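You operate a simulated robot arm through the tools that you are given. There is no shell and no other tool.

You run a simulated robot arm. Do the job below in one go: nothing can be reset, and whatever is moved stays where it is left.

TASK
Top the sauce tub up to about its line from the goods bench's jug.
Fine: spill hardly any; put the jug back where it was and the lid back on the tub.

Only the result counts: the job must be done as asked and must still hold three seconds after the hand-in. Knocking over, shifting, dropping, spilling or breaking anything else fails it. A push-on lid holds only when it is set on centred and level and pressed home; a screw cap is set on level and turned clockwise until tight.

THE ROBOT
A 7-joint arm with a two-finger parallel gripper, fixed in place. Base frame: the origin is at the foot of the arm, x ahead of it, y to its left, z up; the work surface is at about z = 740. Lengths are in mm, angles in degrees, forces in N, time in s.
With the tool pointing down near the work surface it reaches from about 300 to 680 mm from the base axis. Its first joint turns from -66.0 to 66.0 degrees. Payload 1.57 kg.
The TCP is the grasp point between the finger pads, 30 mm short of the fingertips. In the tool frame z runs along the fingers and y along their closing line. The gripper opens to 110 mm. The fingers are 24 mm wide and 12 mm thick; the gripper's body (48 by 112 mm) begins 78 mm behind the TCP.
Orientation is told as [roll, pitch, yaw] about the base's x, y, z axes, in that order, counted from this pose: with the fingers straight down and closing along the base's y, the tool's x points along the base's -x, its y along +y and its z along -z.

THE INTERFACE
- The arm moves only by the tool drive_tool. Its argument "targets" is a list of rows, each a list of 7 numbers: the shift along the tool's x, y, z in mm, then the turn, a rotation vector about the tool's x, y, z in degrees, then the finger opening in mm, from 0 to 110. In form: [[tx, ty, tz, rx, ry, rz, fingers], ...]. A call has 1 to 20 rows; each row is the pose to reach, as a shift and turn from the pose commanded when the call began, along the tool's axes at that moment. Each row takes 0.2 s and may step no farther than 50 mm and 8.6 degrees from the row before; otherwise, or with a gripper value out of range, the whole call is refused. Where a pose cannot be reached the arm comes as near as it can. A force on the tool above 40 N (or 10 N above the force at the start of the call, whichever is more), or a blocked arm, ends the call early, and 0.2 s more pass. The fingers move at their own pace (about 108 mm/s each) and stop on an object; they squeeze with about 23 N. The grip force told is the motor's: it shows also when the fingers shut on nothing. Time passes only in rows, and 0.2 s behind the last, so rows that repeat a pose let the fingers close. The reply holds the time, the measured pose of the TCP, the force on the tool along the base axes, the opening and the grip force, in the units named above and with some noise, with the torque about the TCP (base axes, N m) and any sound that the robot's microphone picked up.
- Cameras (640 x 400 px; columns grow to the right, rows downward): "scene" is fixed at [150.7, -376.3, 1423.9]; the picture's right is [0.87, -0.50, 0.00], its down [-0.26, -0.46, -0.85] and it looks along [0.42, 0.74, -0.53] (base axes); focal length 323 px, centre (320, 200). "wrist" rides on the gripper at [70, 16, -141] in the tool frame; the picture's right is [-0.23, 0.97, 0.00], its down [-0.86, -0.20, -0.48] and it looks along [-0.47, -0.11, 0.88] (tool axes); focal length 222 px, centre (320, 200). There is no depth. A picture from a camera that has moved, and an enlarged one, comes with that camera's place and axes in the base frame and with its lens. The place of the scene camera against the robot may be out by one fixed shift of up to 25 mm in any direction.
- grab_frame(camera): a new picture of that camera. The clock stands still meanwhile.
- inspect(camera, box): a new picture of the part [left, top, right, bottom] of that camera's present view, enlarged. The clock stands still meanwhile.
- close_job(): hands the job in; it is judged then, once.

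Nothing tells you positions but the pictures and the camera data. Unless the task says otherwise, let go and move clear before handing in.

The tools are called by a JSON object that holds its "method" and its "body". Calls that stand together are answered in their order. drive_tool: Moves the arm, as the interface text tells. Its arguments: {"type":"object","properties":{"targets":{"type":"array","items":{"type":"array","items":{"type":"number"}}}},"required":["targets"]} The other tools are called the same way: grab_frame (camera) takes a picture; inspect (camera, box) takes an enlarged picture of a part of a camera's view; close_job () hands the job in.

At the start:

```text
time_s: 0.0
eef_pos: [331.9, 208.4, 1210.9]
tool_rot: [0.1, 0.0, -0.1]
ft_force: [0.1, 0.5, 0.0]
ft_torque: [-0.02, 0.0, -0.01]
finger_gap: 109.8
gripper_force: 0.1
```

scene: 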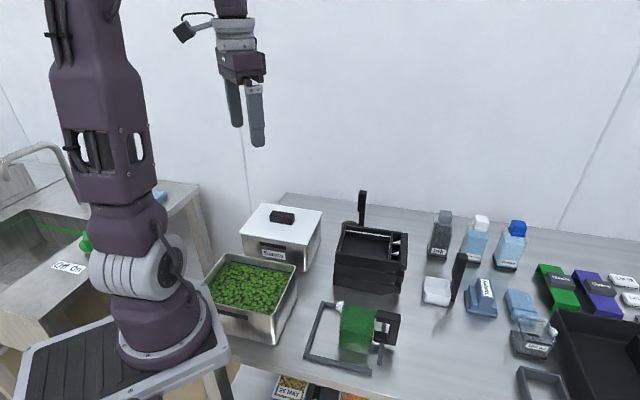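
wrist: 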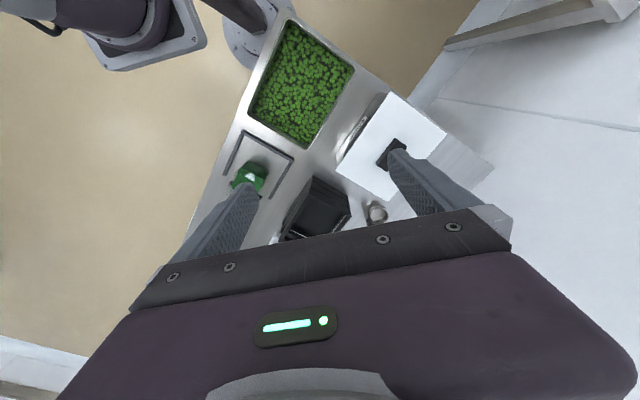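

I see a bench with pans, a dark box, a green jug-like item in a frame, bottles and a clear tub further right. I'll enlarge several parts of the scene to identify the jug, the sauce tub and its lid.

{"method": "inspect", "body": {"camera": "scene", "box": [290, 270, 450, 400]}}

{"method": "inspect", "body": {"camera": "scene", "box": [400, 190, 560, 290]}}

{"method": "inspect", "body": {"camera": "scene", "box": [480, 260, 640, 400]}}

{"method": "inspect", "body": {"camera": "scene", "box": [200, 180, 420, 320]}}

{"method": "inspect", "body": {"camera": "scene", "box": [230, 350, 400, 400]}}

{"method": "inspect", "body": {"camera": "scene", "box": [0, 120, 220, 300]}}

```text
3.08 times, centred on (370, 335) of scene
camera zoom: at [150.7, -376.3, 1423.9], right [0.87, -0.5, 0.0], down [-0.26, -0.46, -0.85], along [0.42, 0.74, -0.53], focal length 994 px, centre (166, -215)
```

zoom: 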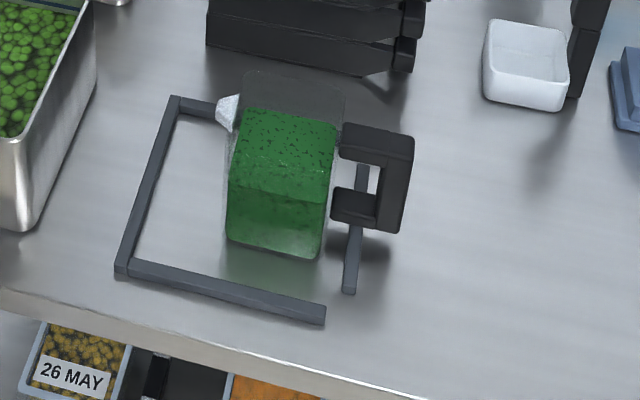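

```text
4.00 times, centred on (480, 240) of scene
camera zoom: at [150.7, -376.3, 1423.9], right [0.87, -0.5, 0.0], down [-0.26, -0.46, -0.85], along [0.42, 0.74, -0.53], focal length 1292 px, centre (-320, 40)
```

zoom: 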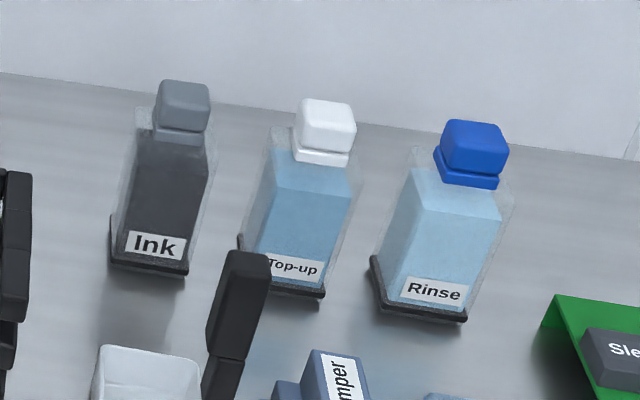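

```text
2.86 times, centred on (560, 330) of scene
camera zoom: at [150.7, -376.3, 1423.9], right [0.87, -0.5, 0.0], down [-0.26, -0.46, -0.85], along [0.42, 0.74, -0.53], focal length 922 px, centre (-366, -171)
```

zoom: 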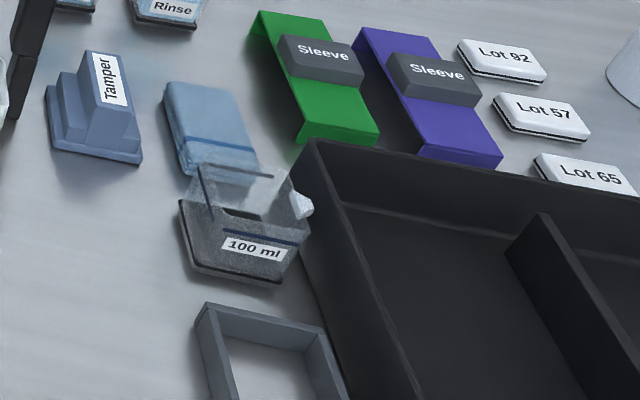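

```text
2.86 times, centred on (310, 250) of scene
camera zoom: at [150.7, -376.3, 1423.9], right [0.87, -0.5, 0.0], down [-0.26, -0.46, -0.85], along [0.42, 0.74, -0.53], focal length 922 px, centre (349, 57)
```

zoom: 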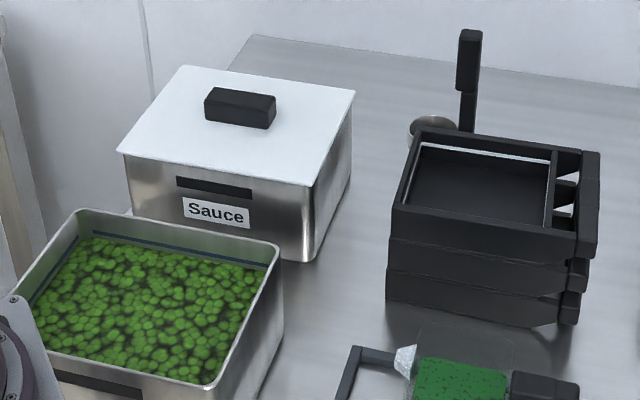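

```text
3.76 times, centred on (315, 375) of scene
camera zoom: at [150.7, -376.3, 1423.9], right [0.87, -0.5, 0.0], down [-0.26, -0.46, -0.85], along [0.42, 0.74, -0.53], focal length 1216 px, centre (339, -459)
```

zoom: 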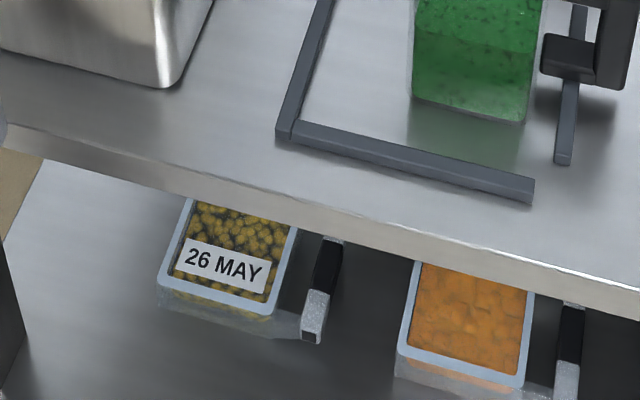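

```text
2.22 times, centred on (110, 210) of scene
camera zoom: at [150.7, -376.3, 1423.9], right [0.87, -0.5, 0.0], down [-0.26, -0.46, -0.85], along [0.42, 0.74, -0.53], focal length 718 px, centre (787, 178)
```

zoom: 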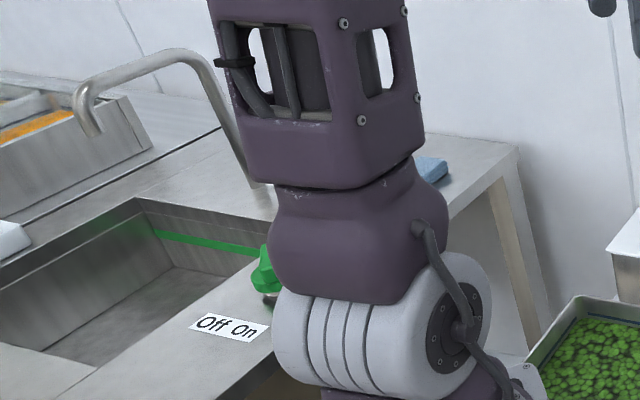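

The sauce tub is the labelled steel tub with a white lid and black knob, centred near (450, 385). The green jug stands in a low three-sided fence near (465, 0), with its spout facing the tub and its handle facing away. I'll bring the wrist camera over the jug to measure it.

{"method": "drive_tool", "body": {"targets": [[-20, -22, 10, 0, 0, 0, 110], [-40, -45, 30, 0, 0, 0, 110], [-60, -67, 50, 0, 0, 0, 110], [-81, -90, 70, 0, 0, 0, 110], [-101, -112, 90, 0, 0, 0, 110], [-122, -134, 110, 0, 0, 0, 110], [-142, -157, 130, 0, 0, 0, 110], [-162, -179, 150, 0, 0, 0, 110], [-183, -202, 170, 0, 0, 0, 110], [-203, -224, 190, 0, 0, 0, 110], [-203, -224, 190, 0, 0, 0, 110]]}}

{"method": "grab_frame", "body": {"camera": "wrist"}}

{"method": "grab_frame", "body": {"camera": "scene"}}

```text
time_s: 2.4
eef_pos: [535.4, -16.9, 1020.4]
tool_rot: [0.0, 0.0, 0.0]
ft_force: [0.1, -0.5, 0.7]
ft_torque: [0.01, -0.02, -0.02]
finger_gap: 109.8
gripper_force: 0.1
```

```text
taken
camera wrist: at [465.2, -0.5, 1162.9], right [0.23, 0.97, 0.0], down [0.86, -0.2, 0.48], along [0.47, -0.11, -0.88], focal length 222 px, centre (320, 200)
```

wrist: 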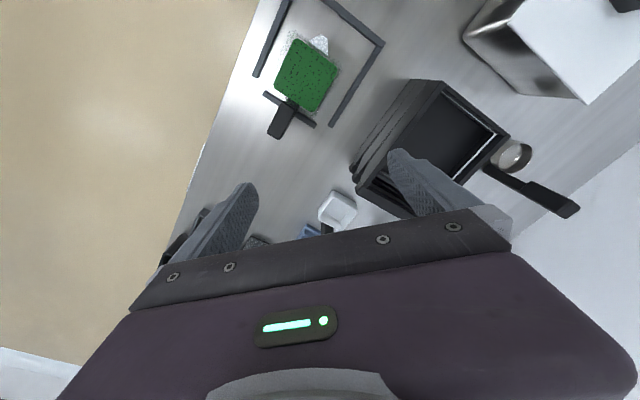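

```text
taken
```

scene: 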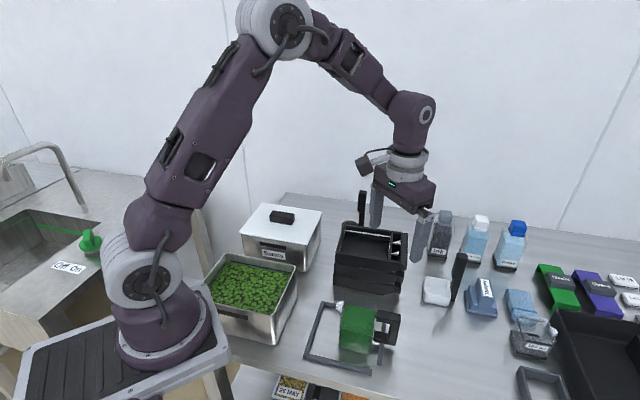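

{"method": "inspect", "body": {"camera": "wrist", "box": [220, 0, 400, 150]}}

{"method": "inspect", "body": {"camera": "scene", "box": [320, 290, 420, 370]}}

```text
2.67 times, centred on (310, 75) of wrist
camera zoom: at [465.2, -0.5, 1162.9], right [0.23, 0.97, 0.0], down [0.86, -0.2, 0.48], along [0.47, -0.11, -0.88], focal length 592 px, centre (347, 533)
```

zoom: 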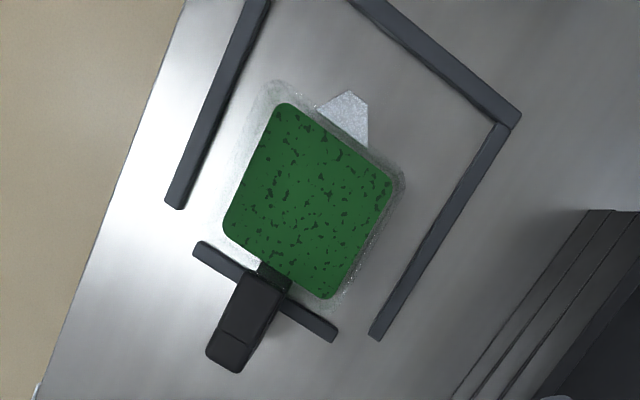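

```text
5.00 times, centred on (370, 330) of scene
camera zoom: at [150.7, -376.3, 1423.9], right [0.87, -0.5, 0.0], down [-0.26, -0.46, -0.85], along [0.42, 0.74, -0.53], focal length 1614 px, centre (70, -450)
```

zoom: 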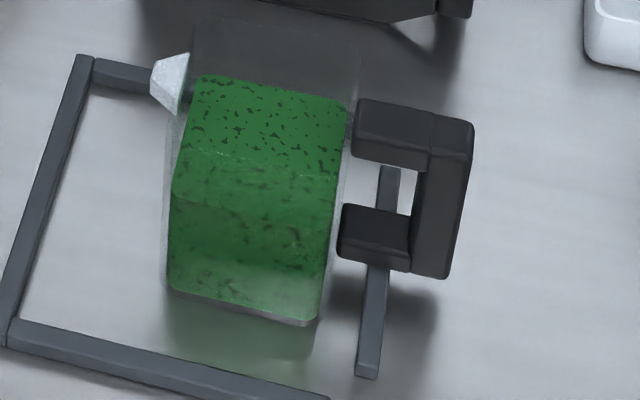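

The wrist view confirms the jug's layout: spout toward the tub, handle away, green fill with air above it, and a low fence at 45°. Next I'll swing over to the sauce tub, yawing to match the knob, and look at the lid.

{"method": "drive_tool", "body": {"targets": [[7, 40, -5, 0, 0, 5, 110], [14, 79, -10, 0, 0, 10, 110], [22, 119, -15, 0, 0, 15, 110], [29, 159, -20, 0, 0, 20, 110], [36, 198, -25, 0, 0, 25, 110], [43, 238, -30, 0, 0, 30, 110], [51, 278, -30, 0, 0, 35, 110], [58, 317, -30, 0, 0, 40, 110], [65, 357, -30, 0, 0, 45, 110], [65, 357, -30, 0, 0, 45, 110]]}}

{"method": "grab_frame", "body": {"camera": "wrist"}}

{"method": "grab_frame", "body": {"camera": "scene"}}

```text
time_s: 4.6
eef_pos: [468.5, 342.2, 1051.5]
tool_rot: [-0.1, 0.0, -45.1]
ft_force: [-0.6, 0.2, 0.5]
ft_torque: [0.0, 0.02, 0.04]
finger_gap: 110.1
gripper_force: 0.0
```

```text
taken
camera wrist: at [430.7, 403.7, 1193.5], right [0.85, 0.53, 0.0], down [0.46, -0.75, 0.48], along [0.25, -0.41, -0.88], focal length 222 px, centre (320, 200)
```

wrist: 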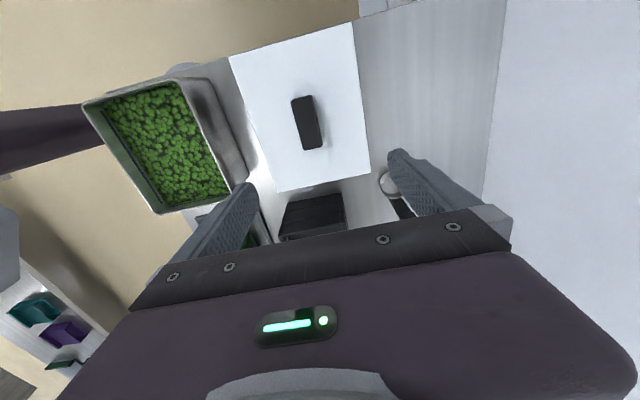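

```text
taken
```

scene: 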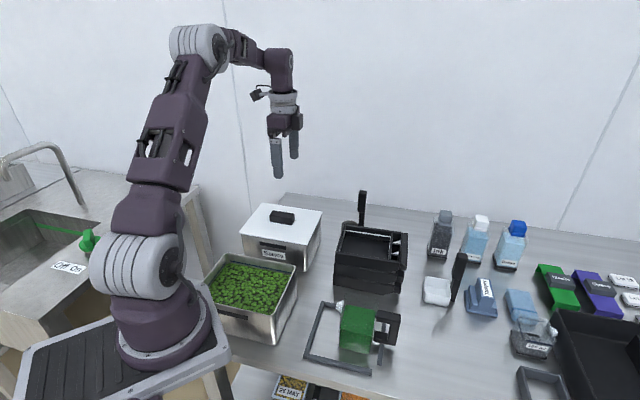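

The lid is about 206 × 170 mm, centred near (446, 347), rotated 45°, with its knob at the centre. I'll come closer to measure the knob precisely.

{"method": "drive_tool", "body": {"targets": [[7, -4, 29, 0, 0, 0, 110], [14, -8, 58, 0, 0, 0, 110], [21, -12.5, 86, 0, 0, 0, 110], [21, -12.5, 86, 0, 0, 0, 110]]}}

{"method": "grab_frame", "body": {"camera": "wrist"}}

{"method": "inspect", "body": {"camera": "scene", "box": [220, 130, 360, 280]}}

```text
time_s: 5.6
eef_pos: [446.0, 347.5, 964.3]
tool_rot: [0.0, 0.0, -45.0]
ft_force: [-0.5, 0.0, 0.5]
ft_torque: [0.0, 0.02, -0.01]
finger_gap: 109.8
gripper_force: 0.0
```

```text
taken
camera wrist: at [407.0, 408.7, 1106.7], right [0.85, 0.53, 0.0], down [0.46, -0.75, 0.48], along [0.25, -0.41, -0.88], focal length 222 px, centre (320, 200)
```

wrist: 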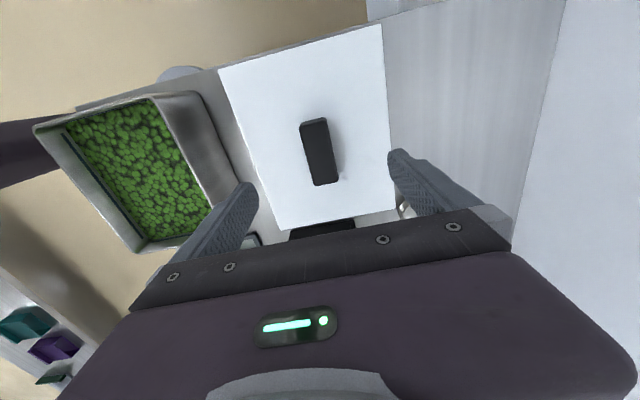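

```text
2.67 times, centred on (290, 205) of scene
camera zoom: at [150.7, -376.3, 1423.9], right [0.87, -0.5, 0.0], down [-0.26, -0.46, -0.85], along [0.42, 0.74, -0.53], focal length 861 px, centre (400, 187)
```

zoom: 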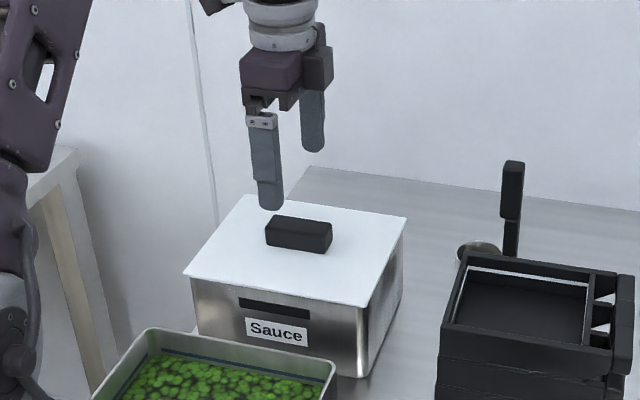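

The TCP is already centred over the knob, which is at about (446, 347), roughly 26 mm wide and 20 mm high. I'll lower and check in between.

{"method": "drive_tool", "body": {"targets": [[0, 0, 25, 0, 0, 0, 80], [0, 0, 50, 0, 0, 0, 60], [0, 0, 70, 0, 0, 0, 60], [0, 0, 82, 0, 0, 0, 60], [0, 0, 82, 0, 0, 0, 60]]}}

{"method": "grab_frame", "body": {"camera": "wrist"}}

{"method": "inspect", "body": {"camera": "scene", "box": [240, 180, 330, 260]}}

```text
time_s: 6.8
eef_pos: [445.9, 347.2, 881.6]
tool_rot: [0.1, 0.0, -45.1]
ft_force: [0.7, 0.1, -0.4]
ft_torque: [0.01, -0.01, -0.01]
finger_gap: 60.1
gripper_force: 0.0
```

```text
taken
camera wrist: at [407.5, 408.8, 1024.5], right [0.85, 0.53, 0.0], down [0.46, -0.75, 0.48], along [0.25, -0.41, -0.88], focal length 222 px, centre (320, 200)
```

wrist: 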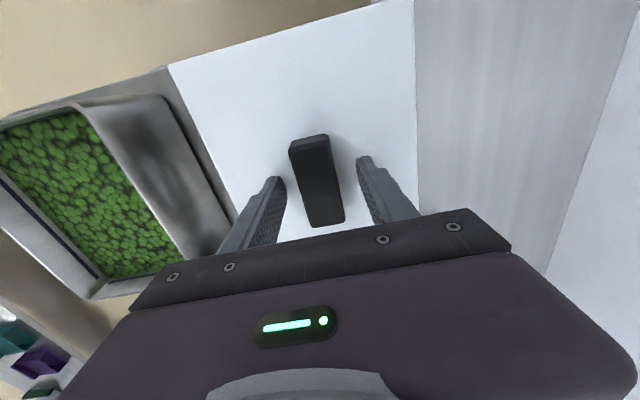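

```text
5.00 times, centred on (285, 220) of scene
camera zoom: at [150.7, -376.3, 1423.9], right [0.87, -0.5, 0.0], down [-0.26, -0.46, -0.85], along [0.42, 0.74, -0.53], focal length 1614 px, centre (495, 100)
```

zoom: 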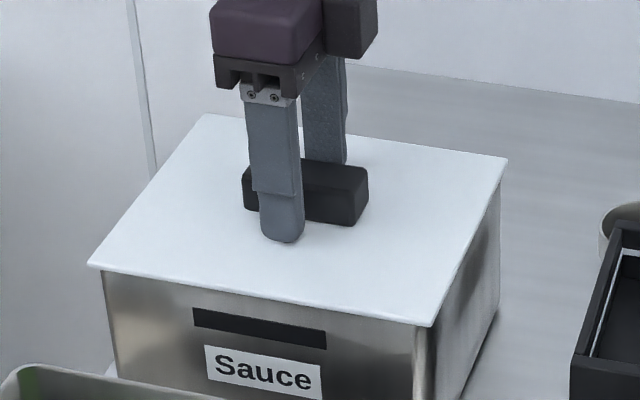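

The fingers straddle the knob well. I'll lower in small steps and watch the force.

{"method": "drive_tool", "body": {"targets": [[0, 0, 4, 0, 0, 0, 60], [0, 0, 8, 0, 0, 0, 60], [0, 0, 10, 0, 0, 0, 60], [0, 0, 10, 0, 0, 0, 60]]}}

{"method": "inspect", "body": {"camera": "scene", "box": [260, 200, 310, 240]}}

```text
time_s: 7.4
eef_pos: [446.2, 348.1, 880.4]
tool_rot: [0.1, 0.1, -44.9]
ft_force: [-0.9, -0.5, 8.1]
ft_torque: [-0.22, 0.24, -0.01]
finger_gap: 60.9
gripper_force: 0.8
stopped in row 2: the force on the tool passed its limit at 52 N (the readings are from after the stop); the commanded pose is now the measured one
```

```text
10.00 times, centred on (285, 220) of scene
camera zoom: at [150.5, -376.4, 1423.9], right [0.87, -0.5, 0.0], down [-0.26, -0.46, -0.85], along [0.42, 0.74, -0.53], focal length 3229 px, centre (670, 0)
```

zoom: 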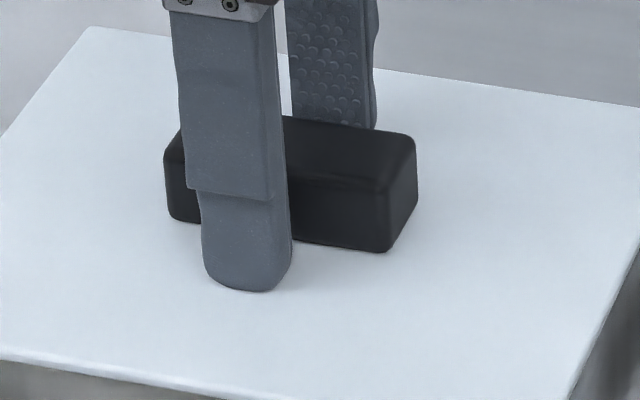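

The fingertips touched the lid at TCP z of about 880, so the lid's top is near z = 850. I'll back off 3 mm and close on the knob.

{"method": "drive_tool", "body": {"targets": [[0, 0, -2, 0, 0, 0, 60], [0, 0, -4, 0, 0, 0, 60], [0, 0, -4, 0, 0, 0, 40], [0, 0, -4, 0, 0, 0, 15], [0, 0, -4, 0, 0, 0, 10], [0, 0, -4, 0, 0, 0, 10]]}}

{"method": "grab_frame", "body": {"camera": "wrist"}}

{"method": "inspect", "body": {"camera": "scene", "box": [220, 180, 340, 280]}}

```text
time_s: 8.8
eef_pos: [446.6, 348.4, 884.3]
tool_rot: [0.1, 0.1, -45.0]
ft_force: [-0.8, 0.3, 0.9]
ft_torque: [-0.04, 0.05, -0.02]
finger_gap: 29.6
gripper_force: 23.0
```

```text
taken
camera wrist: at [407.7, 409.0, 1025.3], right [0.85, 0.53, 0.0], down [0.46, -0.75, 0.48], along [0.25, -0.41, -0.88], focal length 222 px, centre (320, 200)
```

wrist: 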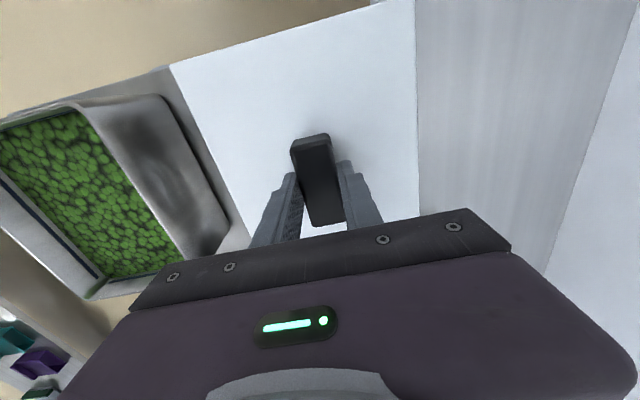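

```text
4.00 times, centred on (280, 230) of scene
camera zoom: at [150.7, -376.3, 1423.9], right [0.87, -0.5, 0.0], down [-0.26, -0.46, -0.85], along [0.42, 0.74, -0.53], focal length 1292 px, centre (480, 80)
```

zoom: 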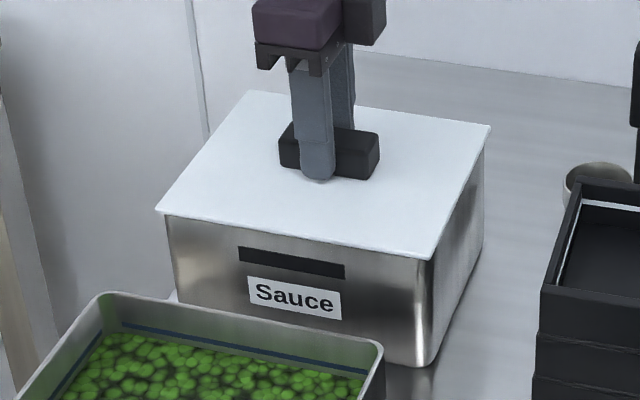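

Holding the knob at a 29.6 mm gap. I'll lift gently and check that only the lid comes up.

{"method": "drive_tool", "body": {"targets": [[0, 0, -2, 0, 0, 0, 10], [0, 0, -4, 0, 0, 0, 10], [0, 0, -7, 0, 0, 0, 10], [0, 0, -10, 0, 0, 0, 10], [0, 0, -14, 0, 0, 0, 10], [0, 0, -18, 0, 0, 0, 10], [0, 0, -18, 0, 0, 0, 10]]}}

{"method": "inspect", "body": {"camera": "scene", "box": [220, 180, 340, 280]}}

```text
time_s: 10.4
eef_pos: [447.4, 348.2, 902.5]
tool_rot: [0.1, 0.1, -45.0]
ft_force: [0.2, -0.2, -1.7]
ft_torque: [0.01, -0.03, -0.02]
finger_gap: 29.4
gripper_force: 22.6
```

```text
4.00 times, centred on (280, 230) of scene
camera zoom: at [150.7, -376.3, 1423.9], right [0.87, -0.5, 0.0], down [-0.26, -0.46, -0.85], along [0.42, 0.74, -0.53], focal length 1292 px, centre (480, 80)
```

zoom: 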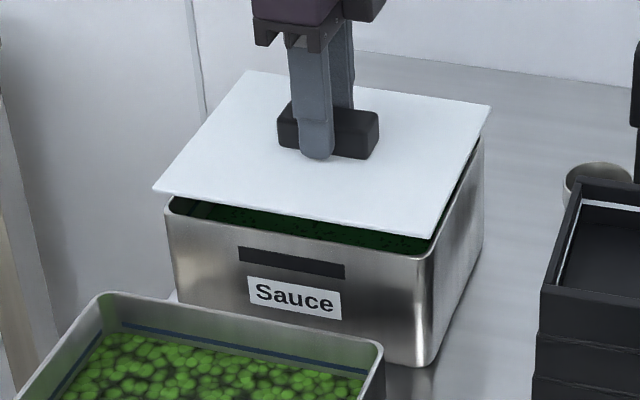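

The lid is off, weighs about 2 N, and the tub holds green sauce. I'll lift it high, then look into the open tub before carrying the lid to the clear bench patch on the right.

{"method": "drive_tool", "body": {"targets": [[0, 0, -25, 0, 0, 0, 10], [0, 0, -60, 0, 0, 0, 10], [0, 0, -95, 0, 0, 0, 10], [0, 0, -130, 0, 0, 0, 10], [0, 0, -150, 0, 0, 0, 10], [0, 0, -158, 0, 0, 0, 10], [0, 0, -158, 0, 0, 0, 10]]}}

{"method": "grab_frame", "body": {"camera": "scene"}}

{"method": "inspect", "body": {"camera": "scene", "box": [220, 180, 340, 280]}}

```text
time_s: 12.0
eef_pos: [446.8, 347.4, 1060.3]
tool_rot: [0.0, 0.0, -45.0]
ft_force: [0.9, -0.5, -1.3]
ft_torque: [0.02, -0.03, 0.0]
finger_gap: 29.7
gripper_force: 23.3
```

```text
taken
```

scene: 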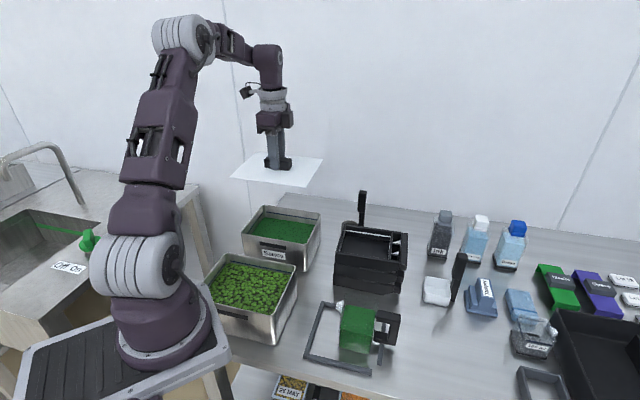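

```text
4.00 times, centred on (280, 230) of scene
camera zoom: at [150.7, -376.3, 1423.9], right [0.87, -0.5, 0.0], down [-0.26, -0.46, -0.85], along [0.42, 0.74, -0.53], focal length 1292 px, centre (480, 80)
```

zoom: 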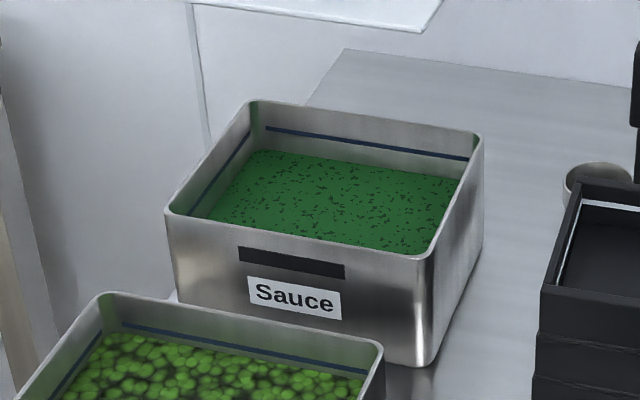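

The tub's blue line is visible near its top, with the sauce roughly 20 mm below it; I'll measure this better later. Now I'll carry the lid high over to the empty bench area near (611, -161).

{"method": "drive_tool", "body": {"targets": [[-15, -8, 0, 0, 0, 0, 10], [-45, -23, 0, 0, 0, 0, 10], [-80, -41, 0, 0, 0, 0, 10], [-116, -60, 0, 0, 0, 0, 10], [-152, -78, 0, 0, 0, 0, 10], [-188, -97, 0, 0, 0, 0, 10], [-224, -115, 0, 0, 0, 0, 10], [-260, -133, 0, 0, 0, 0, 10], [-296, -152, 0, 0, 0, 0, 10], [-332, -170, 0, 0, 0, 0, 10], [-368, -189, 0, 0, 0, 0, 10], [-404, -207, 0, 0, 0, 0, 10], [-440, -226, 0, 0, 0, 0, 10], [-465, -239, 0, 0, 0, 0, 10], [-475, -244, 0, 0, 0, 0, 10], [-475, -244, 0, 0, 0, 0, 10]]}}

{"method": "grab_frame", "body": {"camera": "scene"}}

{"method": "grab_frame", "body": {"camera": "wrist"}}

```text
time_s: 15.4
eef_pos: [609.1, -161.1, 1058.6]
tool_rot: [0.2, 0.1, -45.0]
ft_force: [-0.4, -0.8, -1.5]
ft_torque: [-0.02, 0.03, 0.01]
finger_gap: 29.7
gripper_force: 23.3
```

```text
taken
```

scene: 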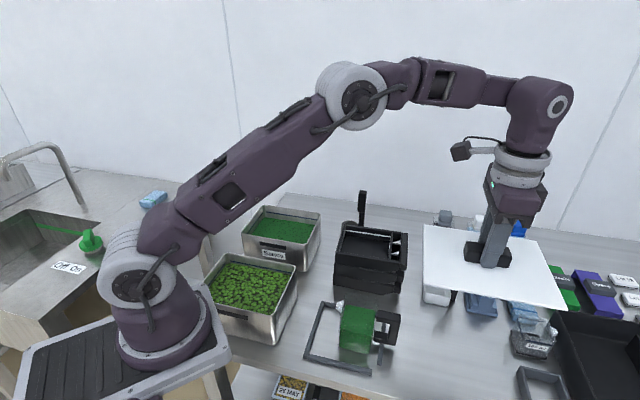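

```text
taken
camera wrist: at [570.9, -99.8, 1201.0], right [0.85, 0.53, 0.0], down [0.46, -0.75, 0.48], along [0.25, -0.41, -0.88], focal length 222 px, centre (320, 200)
```

wrist: 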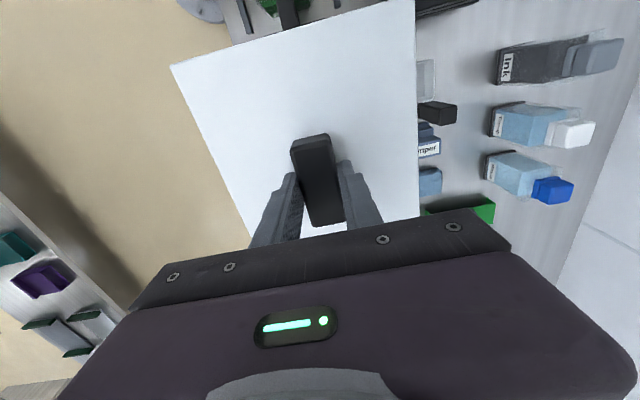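

The lid hovers over the clear patch. I'll nudge it 6 mm away from the jug handle and descend partway, then check clearances.

{"method": "drive_tool", "body": {"targets": [[-2, 0, 25, 0, 0, 0, 10], [-4, 0, 60, 0, 0, 0, 10], [-6, 0, 100, 0, 0, 0, 10], [-6, 0, 140, 0, 0, 0, 10], [-6, 0, 180, 0, 0, 0, 10], [-6, 0, 205, 0, 0, 0, 10], [-6, 0, 215, 0, 0, 0, 10], [-6, 0, 215, 0, 0, 0, 10]]}}

{"method": "grab_frame", "body": {"camera": "scene"}}

{"method": "inspect", "body": {"camera": "scene", "box": [360, 240, 600, 400]}}

{"method": "grab_frame", "body": {"camera": "wrist"}}

```text
time_s: 17.2
eef_pos: [612.4, -164.5, 844.1]
tool_rot: [0.0, 0.0, -45.0]
ft_force: [-0.2, -0.4, -1.6]
ft_torque: [0.03, 0.01, -0.01]
finger_gap: 29.5
gripper_force: 23.0
```

```text
taken
```

scene: 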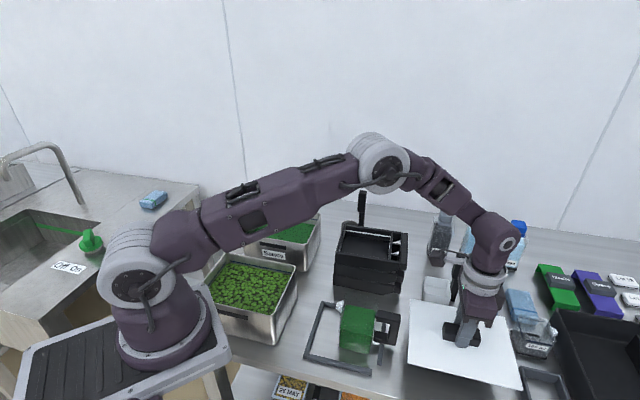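

```text
2.50 times, centred on (480, 320) of scene
camera zoom: at [150.7, -376.3, 1423.9], right [0.87, -0.5, 0.0], down [-0.26, -0.46, -0.85], along [0.42, 0.74, -0.53], focal length 807 px, centre (-80, -100)
```

zoom: 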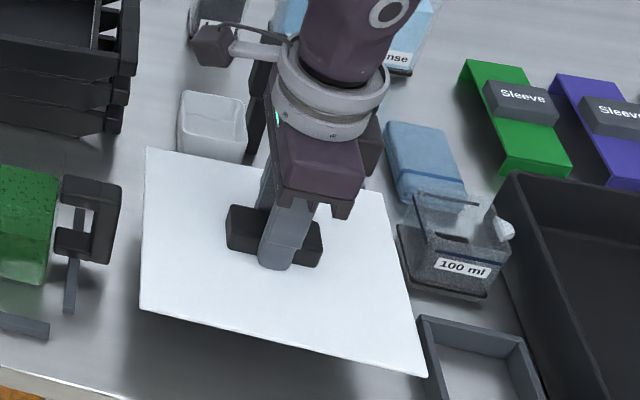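

```text
taken
camera wrist: at [574.9, -103.4, 986.1], right [0.85, 0.53, 0.0], down [0.46, -0.75, 0.48], along [0.25, -0.41, -0.88], focal length 222 px, centre (320, 200)
```

wrist: 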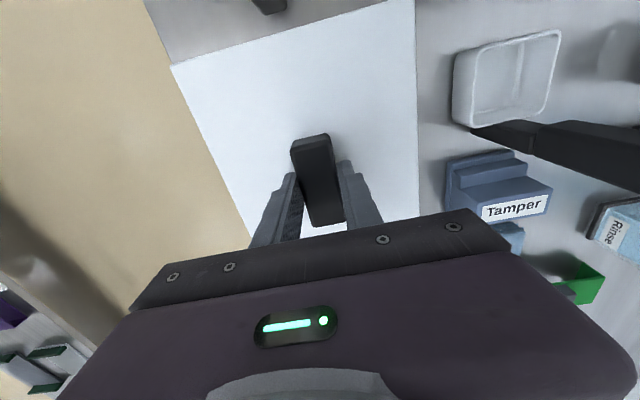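

The landing zone is clear on all sides, by about 20 mm or more. I'll lower until just above the table, then in fine steps until touch.

{"method": "drive_tool", "body": {"targets": [[0, 0, 20, 0, 0, 0, 10], [0, 0, 40, 0, 0, 0, 10], [0, 0, 52, 0, 0, 0, 10], [0, 0, 56, 0, 0, 0, 10], [0, 0, 56, 0, 0, 0, 10]]}}

{"method": "inspect", "body": {"camera": "scene", "box": [360, 240, 600, 400]}}

```text
time_s: 18.4
eef_pos: [613.4, -164.6, 788.4]
tool_rot: [0.1, -0.1, -45.1]
ft_force: [0.0, -0.4, -0.9]
ft_torque: [0.02, 0.03, -0.01]
finger_gap: 29.5
gripper_force: 23.3
```

```text
2.50 times, centred on (480, 320) of scene
camera zoom: at [150.7, -376.3, 1423.9], right [0.87, -0.5, 0.0], down [-0.26, -0.46, -0.85], along [0.42, 0.74, -0.53], focal length 807 px, centre (-80, -100)
```

zoom: 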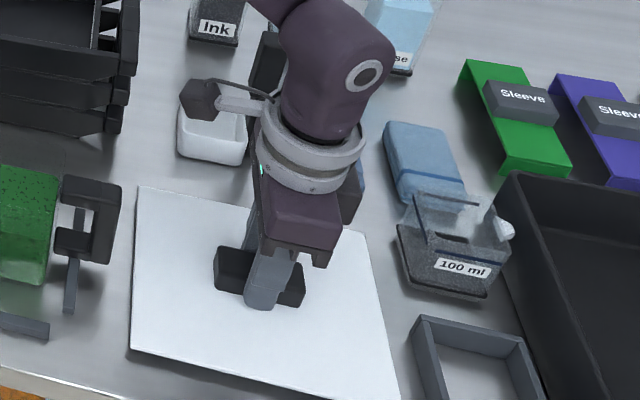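

Lid top is about 754 now. Fine lowering, 1 mm per row.

{"method": "drive_tool", "body": {"targets": [[0, 0, 1, 0, 0, 0, 10], [0, 0, 2, 0, 0, 0, 10], [0, 0, 3, 0, 0, 0, 10], [0, 0, 4, 0, 0, 0, 10], [0, 0, 5, 0, 0, 0, 10], [0, 0, 5, 0, 0, 0, 10]]}}

```text
time_s: 19.8
eef_pos: [614.0, -164.8, 784.4]
tool_rot: [0.1, -0.2, -44.9]
ft_force: [-5.8, 1.0, 19.9]
ft_torque: [0.0, 0.2, 0.0]
finger_gap: 29.6
gripper_force: 23.0
```

The lid rests on the bench (about 20 N contact). I'll relax the push slightly, open the fingers and rise straight up.

{"method": "drive_tool", "body": {"targets": [[0, 0, -1, 0, 0, 0, 10], [0, 0, -1, 0, 0, 0, 29], [0, 0, -1, 0, 0, 0, 36], [0, 0, -1, 0, 0, 0, 50], [0, 0, -1, 0, 0, 0, 60], [0, 0, -1, 0, 0, 0, 60]]}}

{"method": "drive_tool", "body": {"targets": [[0, 0, -10, 0, 0, 0, 60], [0, 0, -30, 0, 0, 0, 60], [0, 0, -65, 0, 0, 0, 60], [0, 0, -105, 0, 0, 0, 60], [0, 0, -150, 0, 0, 0, 60], [0, 0, -195, 0, 0, 0, 60], [0, 0, -240, 0, 0, 0, 60], [0, 0, -240, 0, 0, 0, 60]]}}

{"method": "grab_frame", "body": {"camera": "scene"}}

{"method": "grab_frame", "body": {"camera": "wrist"}}

```text
time_s: 21.2
eef_pos: [613.7, -163.9, 784.0]
tool_rot: [0.2, 0.1, -44.9]
ft_force: [0.1, -0.8, -0.3]
ft_torque: [-0.02, 0.01, -0.01]
finger_gap: 59.9
gripper_force: 0.2
```

```text
time_s: 23.0
eef_pos: [613.6, -165.0, 1023.7]
tool_rot: [0.1, 0.0, -45.0]
ft_force: [0.7, -0.1, -1.1]
ft_torque: [0.0, 0.0, 0.01]
finger_gap: 60.0
gripper_force: 0.0
```

```text
taken
```

scene: 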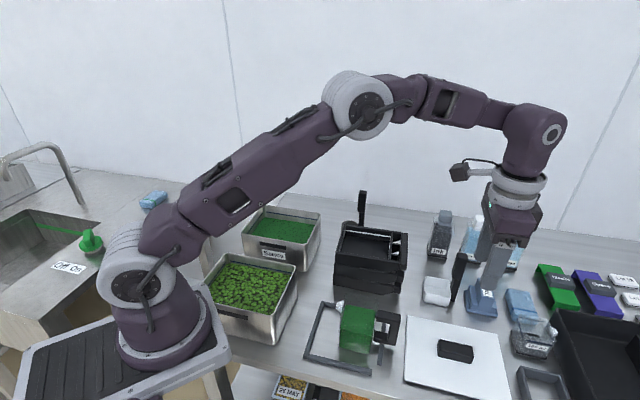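

```text
taken
camera wrist: at [575.3, -103.5, 1166.1], right [0.85, 0.53, 0.0], down [0.46, -0.75, 0.48], along [0.25, -0.41, -0.88], focal length 222 px, centre (320, 200)
```

wrist: 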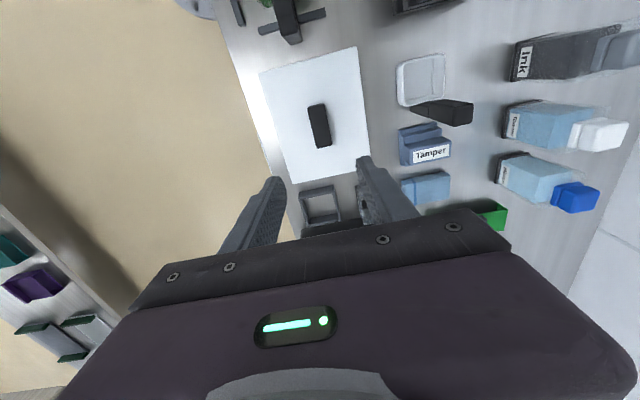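

The lid is safely parked at about (614, -164). Now I'll tilt the tool 45° toward the spout direction, as planned for gripping the handle, and use that view to measure the jug.

{"method": "drive_tool", "body": {"targets": [[2, 0, 10, 0, 7.5, 0, 60], [5, -1, 20, 0, 15, 0, 60], [8, -1, 31, 0, 22.5, 0, 60], [11, -2, 42, 0, 30, 0, 60], [14, -2, 53, 0, 37.5, 0, 60], [16.7, -2.5, 63.7, 0, 45, 0, 60], [16.7, -2.5, 63.7, 0, 45, 0, 60]]}}

{"method": "grab_frame", "body": {"camera": "wrist"}}

{"method": "inspect", "body": {"camera": "wrist", "box": [200, 20, 440, 190]}}

{"method": "grab_frame", "body": {"camera": "scene"}}

```text
time_s: 24.6
eef_pos: [539.1, -81.5, 947.5]
tool_rot: [0.2, 44.9, -44.9]
ft_force: [0.8, -0.2, -0.7]
ft_torque: [0.0, 0.01, -0.01]
finger_gap: 59.6
gripper_force: 0.1
out of reach, approached as far as the arm can: row 2, 3, 4, 5, 6, 7
```

```text
taken
camera wrist: at [586.3, -105.5, 1096.8], right [0.8, 0.57, -0.16], down [0.53, -0.81, -0.27], along [-0.28, 0.13, -0.95], focal length 222 px, centre (320, 200)
```

wrist: 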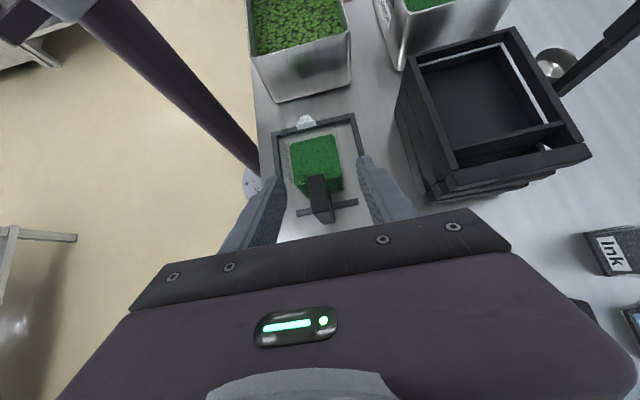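

```text
2.35 times, centred on (320, 105) of wrist
camera zoom: at [586.3, -105.5, 1096.8], right [0.8, 0.57, -0.16], down [0.53, -0.81, -0.27], along [-0.28, 0.13, -0.95], focal length 523 px, centre (320, 424)
```

zoom: 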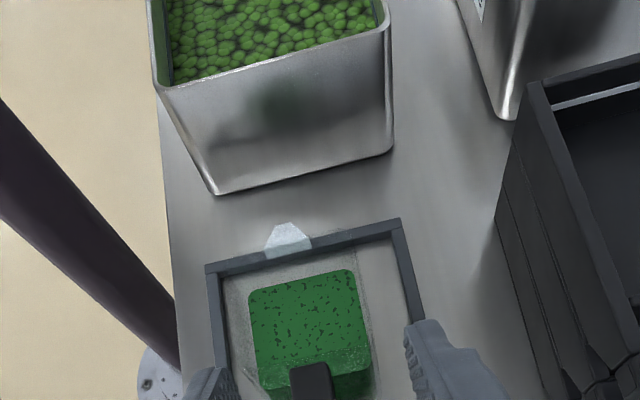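

```text
taken
```

scene: 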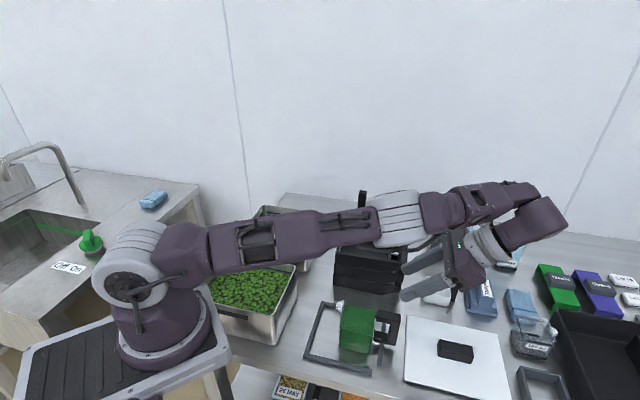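

With 45° of tilt the arm runs out of reach, so I'll grip with less tilt. Let me zoom on the handle from here first.

{"method": "inspect", "body": {"camera": "wrist", "box": [270, 110, 370, 230]}}

{"method": "inspect", "body": {"camera": "scene", "box": [320, 290, 420, 370]}}

```text
3.33 times, centred on (320, 170) of wrist
camera zoom: at [586.3, -105.5, 1096.8], right [0.8, 0.57, -0.16], down [0.53, -0.81, -0.27], along [-0.28, 0.13, -0.95], focal length 740 px, centre (320, 300)
```

zoom: 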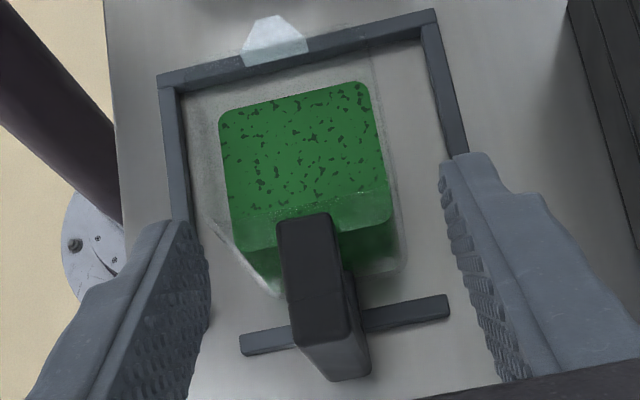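

```text
5.00 times, centred on (370, 330) of scene
camera zoom: at [150.6, -376.3, 1423.9], right [0.87, -0.5, 0.0], down [-0.26, -0.46, -0.85], along [0.42, 0.74, -0.53], focal length 1614 px, centre (70, -450)
```

zoom: 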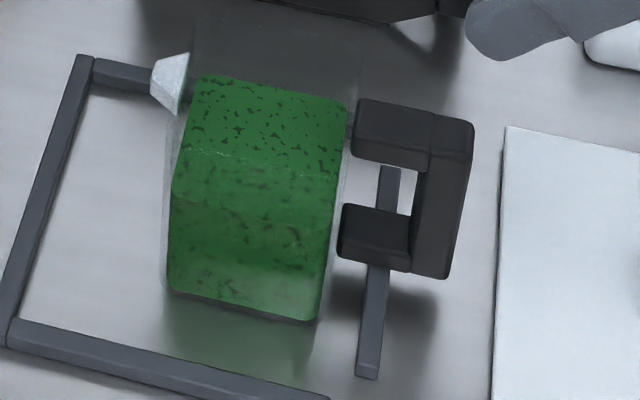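

The handle's outer bar is about 22 mm thick, 19 mm deep, spans z of about 761–840, and is centred near (512, -74). I'll untilt to about 15° and see where the commanded pose really is.

{"method": "drive_tool", "body": {"targets": [[0, 0, 0, 0, -7.5, 0, 60], [0, 0, 0, 0, -15, 0, 60], [0, 0, 0, 0, -22.5, 0, 60], [0, 0, 0, 0, -30, 0, 60], [0, 0, 0, 0, -30, 0, 60]]}}

```text
time_s: 25.8
eef_pos: [540.1, -81.2, 947.8]
tool_rot: [0.1, 14.8, -44.9]
ft_force: [-0.7, 1.5, -0.8]
ft_torque: [0.01, 0.0, -0.03]
finger_gap: 59.6
gripper_force: 0.1
```

The commanded pose follows the reached one, good. Now I'll rehearse the pour with the empty gripper: first move to where the level jug would be held over the tub.

{"method": "drive_tool", "body": {"targets": [[13, 12, -10, 0, 0, 0, 60], [43, 40, -15, 0, 0, 0, 60], [75, 69, -10, 0, 0, 0, 60], [107, 98, 0, 0, 0, 0, 60], [139, 128, 10, 0, 0, 0, 60], [171, 157, 20, 0, 0, 0, 60], [203, 187, 35, 0, 0, 0, 60], [232, 213, 50, 0, 0, 0, 60], [252, 232, 58, 0, 0, 0, 60], [258.5, 237.7, 59.9, 0, 0, 0, 60], [258.5, 237.7, 59.9, 0, 0, 0, 60]]}}

{"method": "grab_frame", "body": {"camera": "wrist"}}

{"method": "grab_frame", "body": {"camera": "scene"}}

```text
time_s: 28.2
eef_pos: [520.1, 274.9, 956.4]
tool_rot: [0.1, 15.0, -45.0]
ft_force: [-0.9, 0.5, 1.3]
ft_torque: [-0.01, 0.0, -0.01]
finger_gap: 60.0
gripper_force: 0.2
```

```text
taken
camera wrist: at [509.5, 308.2, 1112.3], right [0.84, 0.53, -0.06], down [0.53, -0.81, 0.24], along [0.08, -0.23, -0.97], focal length 222 px, centre (320, 200)
```

wrist: 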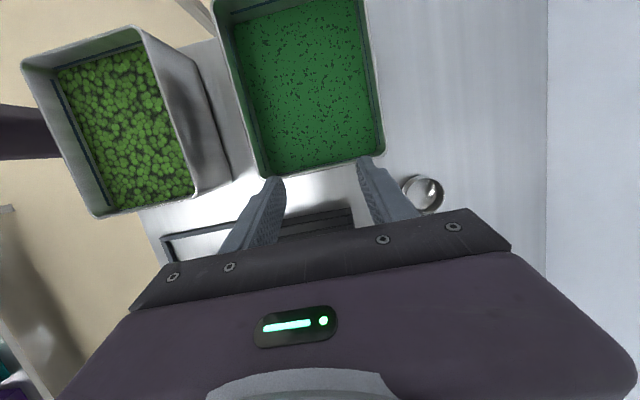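

```text
taken
```

scene: 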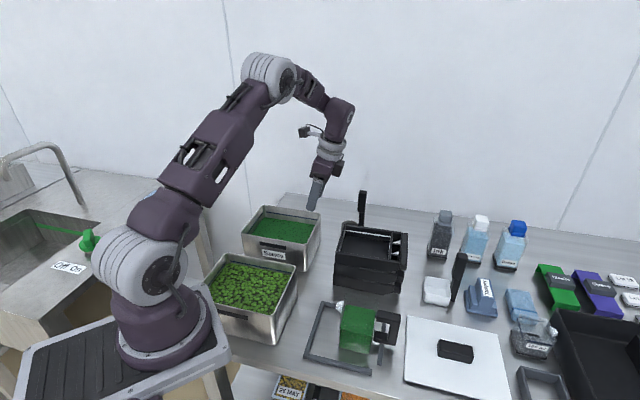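

{"method": "inspect", "body": {"camera": "wrist", "box": [200, 0, 400, 190]}}

{"method": "inspect", "body": {"camera": "scene", "box": [235, 195, 325, 265]}}

```text
2.11 times, centred on (300, 95) of wrist
camera zoom: at [509.5, 308.2, 1112.3], right [0.84, 0.53, -0.06], down [0.53, -0.81, 0.24], along [0.08, -0.23, -0.97], focal length 468 px, centre (362, 421)
```

zoom: 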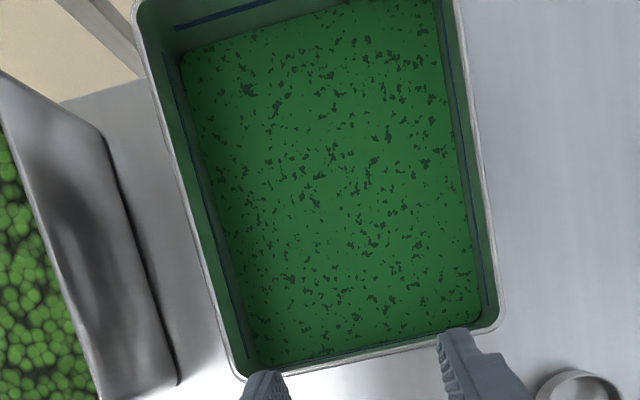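

```text
5.71 times, centred on (280, 230) of scene
camera zoom: at [150.7, -376.3, 1423.9], right [0.87, -0.5, 0.0], down [-0.26, -0.46, -0.85], along [0.42, 0.74, -0.53], focal length 1845 px, centre (549, 29)
```

zoom: 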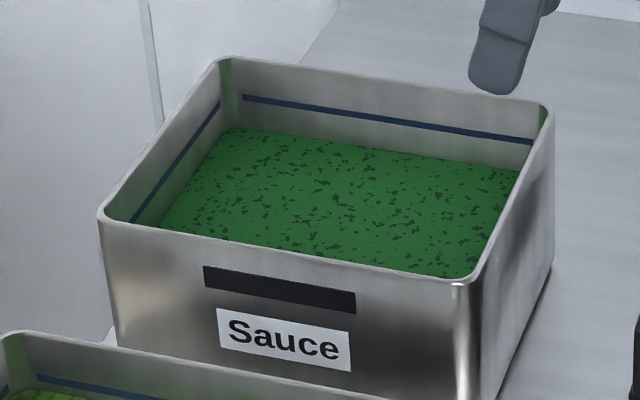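

The sauce sits roughly 17–21 mm below the blue line. Now I'll rehearse the tilting motion (pivoting about where the spout tip would be) with the empty gripper to confirm the arm can do it.

{"method": "drive_tool", "body": {"targets": [[-1, 0, -11, 0, -7.5, 0, 60], [-1.5, 0, -21, 0, -15, 0, 60], [0.5, 0, -26, 0, -22.5, 0, 60], [3, 0, -29.7, 0, -30, 0, 60], [8, 0, -29.7, 0, -37.5, 0, 60], [14.5, 0, -29.5, 0, -45, 0, 60], [24, 0, -29, 0, -52.5, 0, 60], [34, 0, -28.4, 0, -60, 0, 60], [47, 0, -28.5, 0, -67.5, 0, 60], [61, 0, -29.3, 0, -75, 0, 60], [72, 0, -32, 0, -80, 0, 60], [83.6, 0, -34.8, 0, -85, 0, 60], [83.6, 0, -34.8, 0, -85, 0, 60]]}}

{"method": "grab_frame", "body": {"camera": "wrist"}}

{"method": "grab_frame", "body": {"camera": "scene"}}

```text
time_s: 31.0
eef_pos: [468.7, 325.8, 1012.1]
tool_rot: [0.4, -70.1, -45.3]
ft_force: [0.7, 0.1, -0.2]
ft_torque: [-0.02, 0.0, 0.0]
finger_gap: 59.8
gripper_force: 0.0
```

```text
taken
camera wrist: at [369.6, 448.0, 995.9], right [0.74, 0.63, 0.22], down [-0.25, -0.03, 0.97], along [0.62, -0.77, 0.14], focal length 222 px, centre (320, 200)
```

wrist: 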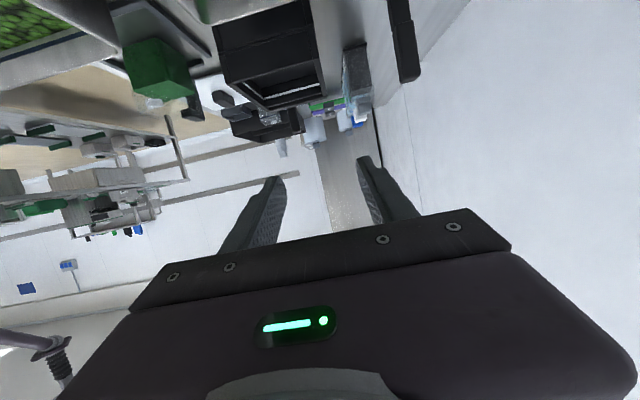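

```text
taken
```

scene: 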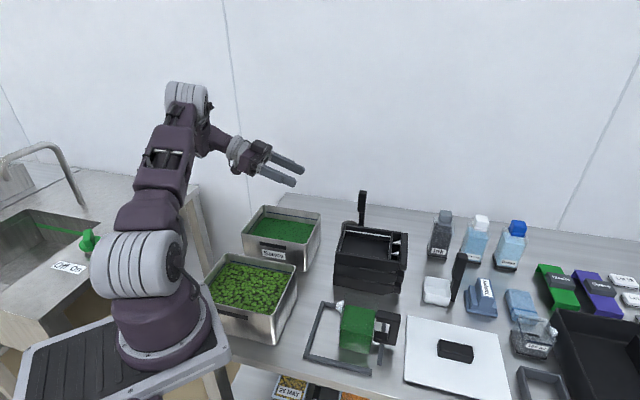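

The full tilt is reachable. I'll test another 15° just in case, then return and go to the jug.

{"method": "drive_tool", "body": {"targets": [[0, 0, 0, 0, -7.5, 0, 60], [0, 0, 0, 0, -15, 0, 60], [0, 0, 0, 0, -20, 0, 60], [0, 0, 0, 0, -20, 0, 60]]}}

```text
time_s: 32.0
eef_pos: [469.4, 324.9, 1012.5]
tool_rot: [120.6, -90.0, -165.5]
ft_force: [0.1, 0.6, 0.4]
ft_torque: [0.01, -0.01, -0.01]
finger_gap: 59.9
gripper_force: 0.1
```

Tilt to horizontal works too. Now I'll untilt back to 15° while moving back toward the jug at height.

{"method": "drive_tool", "body": {"targets": [[0, -2, 5, 0, 8, 0, 60], [-1, -5, 12, 0, 16, 0, 60], [-1, -9, 22, 0, 24, 0, 60], [-2, -13, 32, 0, 32, 0, 60], [-2, -18, 42, 0, 40, 0, 60], [-3, -22, 52, 0, 48, 0, 60], [-4, -26, 62, 0, 56, 0, 60], [-4, -31, 73, 0, 64, 0, 60], [-5, -35, 83, 0, 72, 0, 60], [-6, -40, 94, 0, 80, 0, 60], [-6, -44, 104, 0, 88, 0, 60], [-7, -49, 115, 0, 96, 0, 60], [-7.5, -52.6, 124, 0, 104, 0, 60], [-7.5, -52.6, 124, 0, 105, 0, 60]]}}

```text
time_s: 35.0
eef_pos: [520.2, 200.1, 1019.7]
tool_rot: [0.1, 15.1, -45.0]
ft_force: [0.8, 0.1, -0.5]
ft_torque: [-0.02, -0.02, 0.01]
finger_gap: 59.7
gripper_force: 0.1
```

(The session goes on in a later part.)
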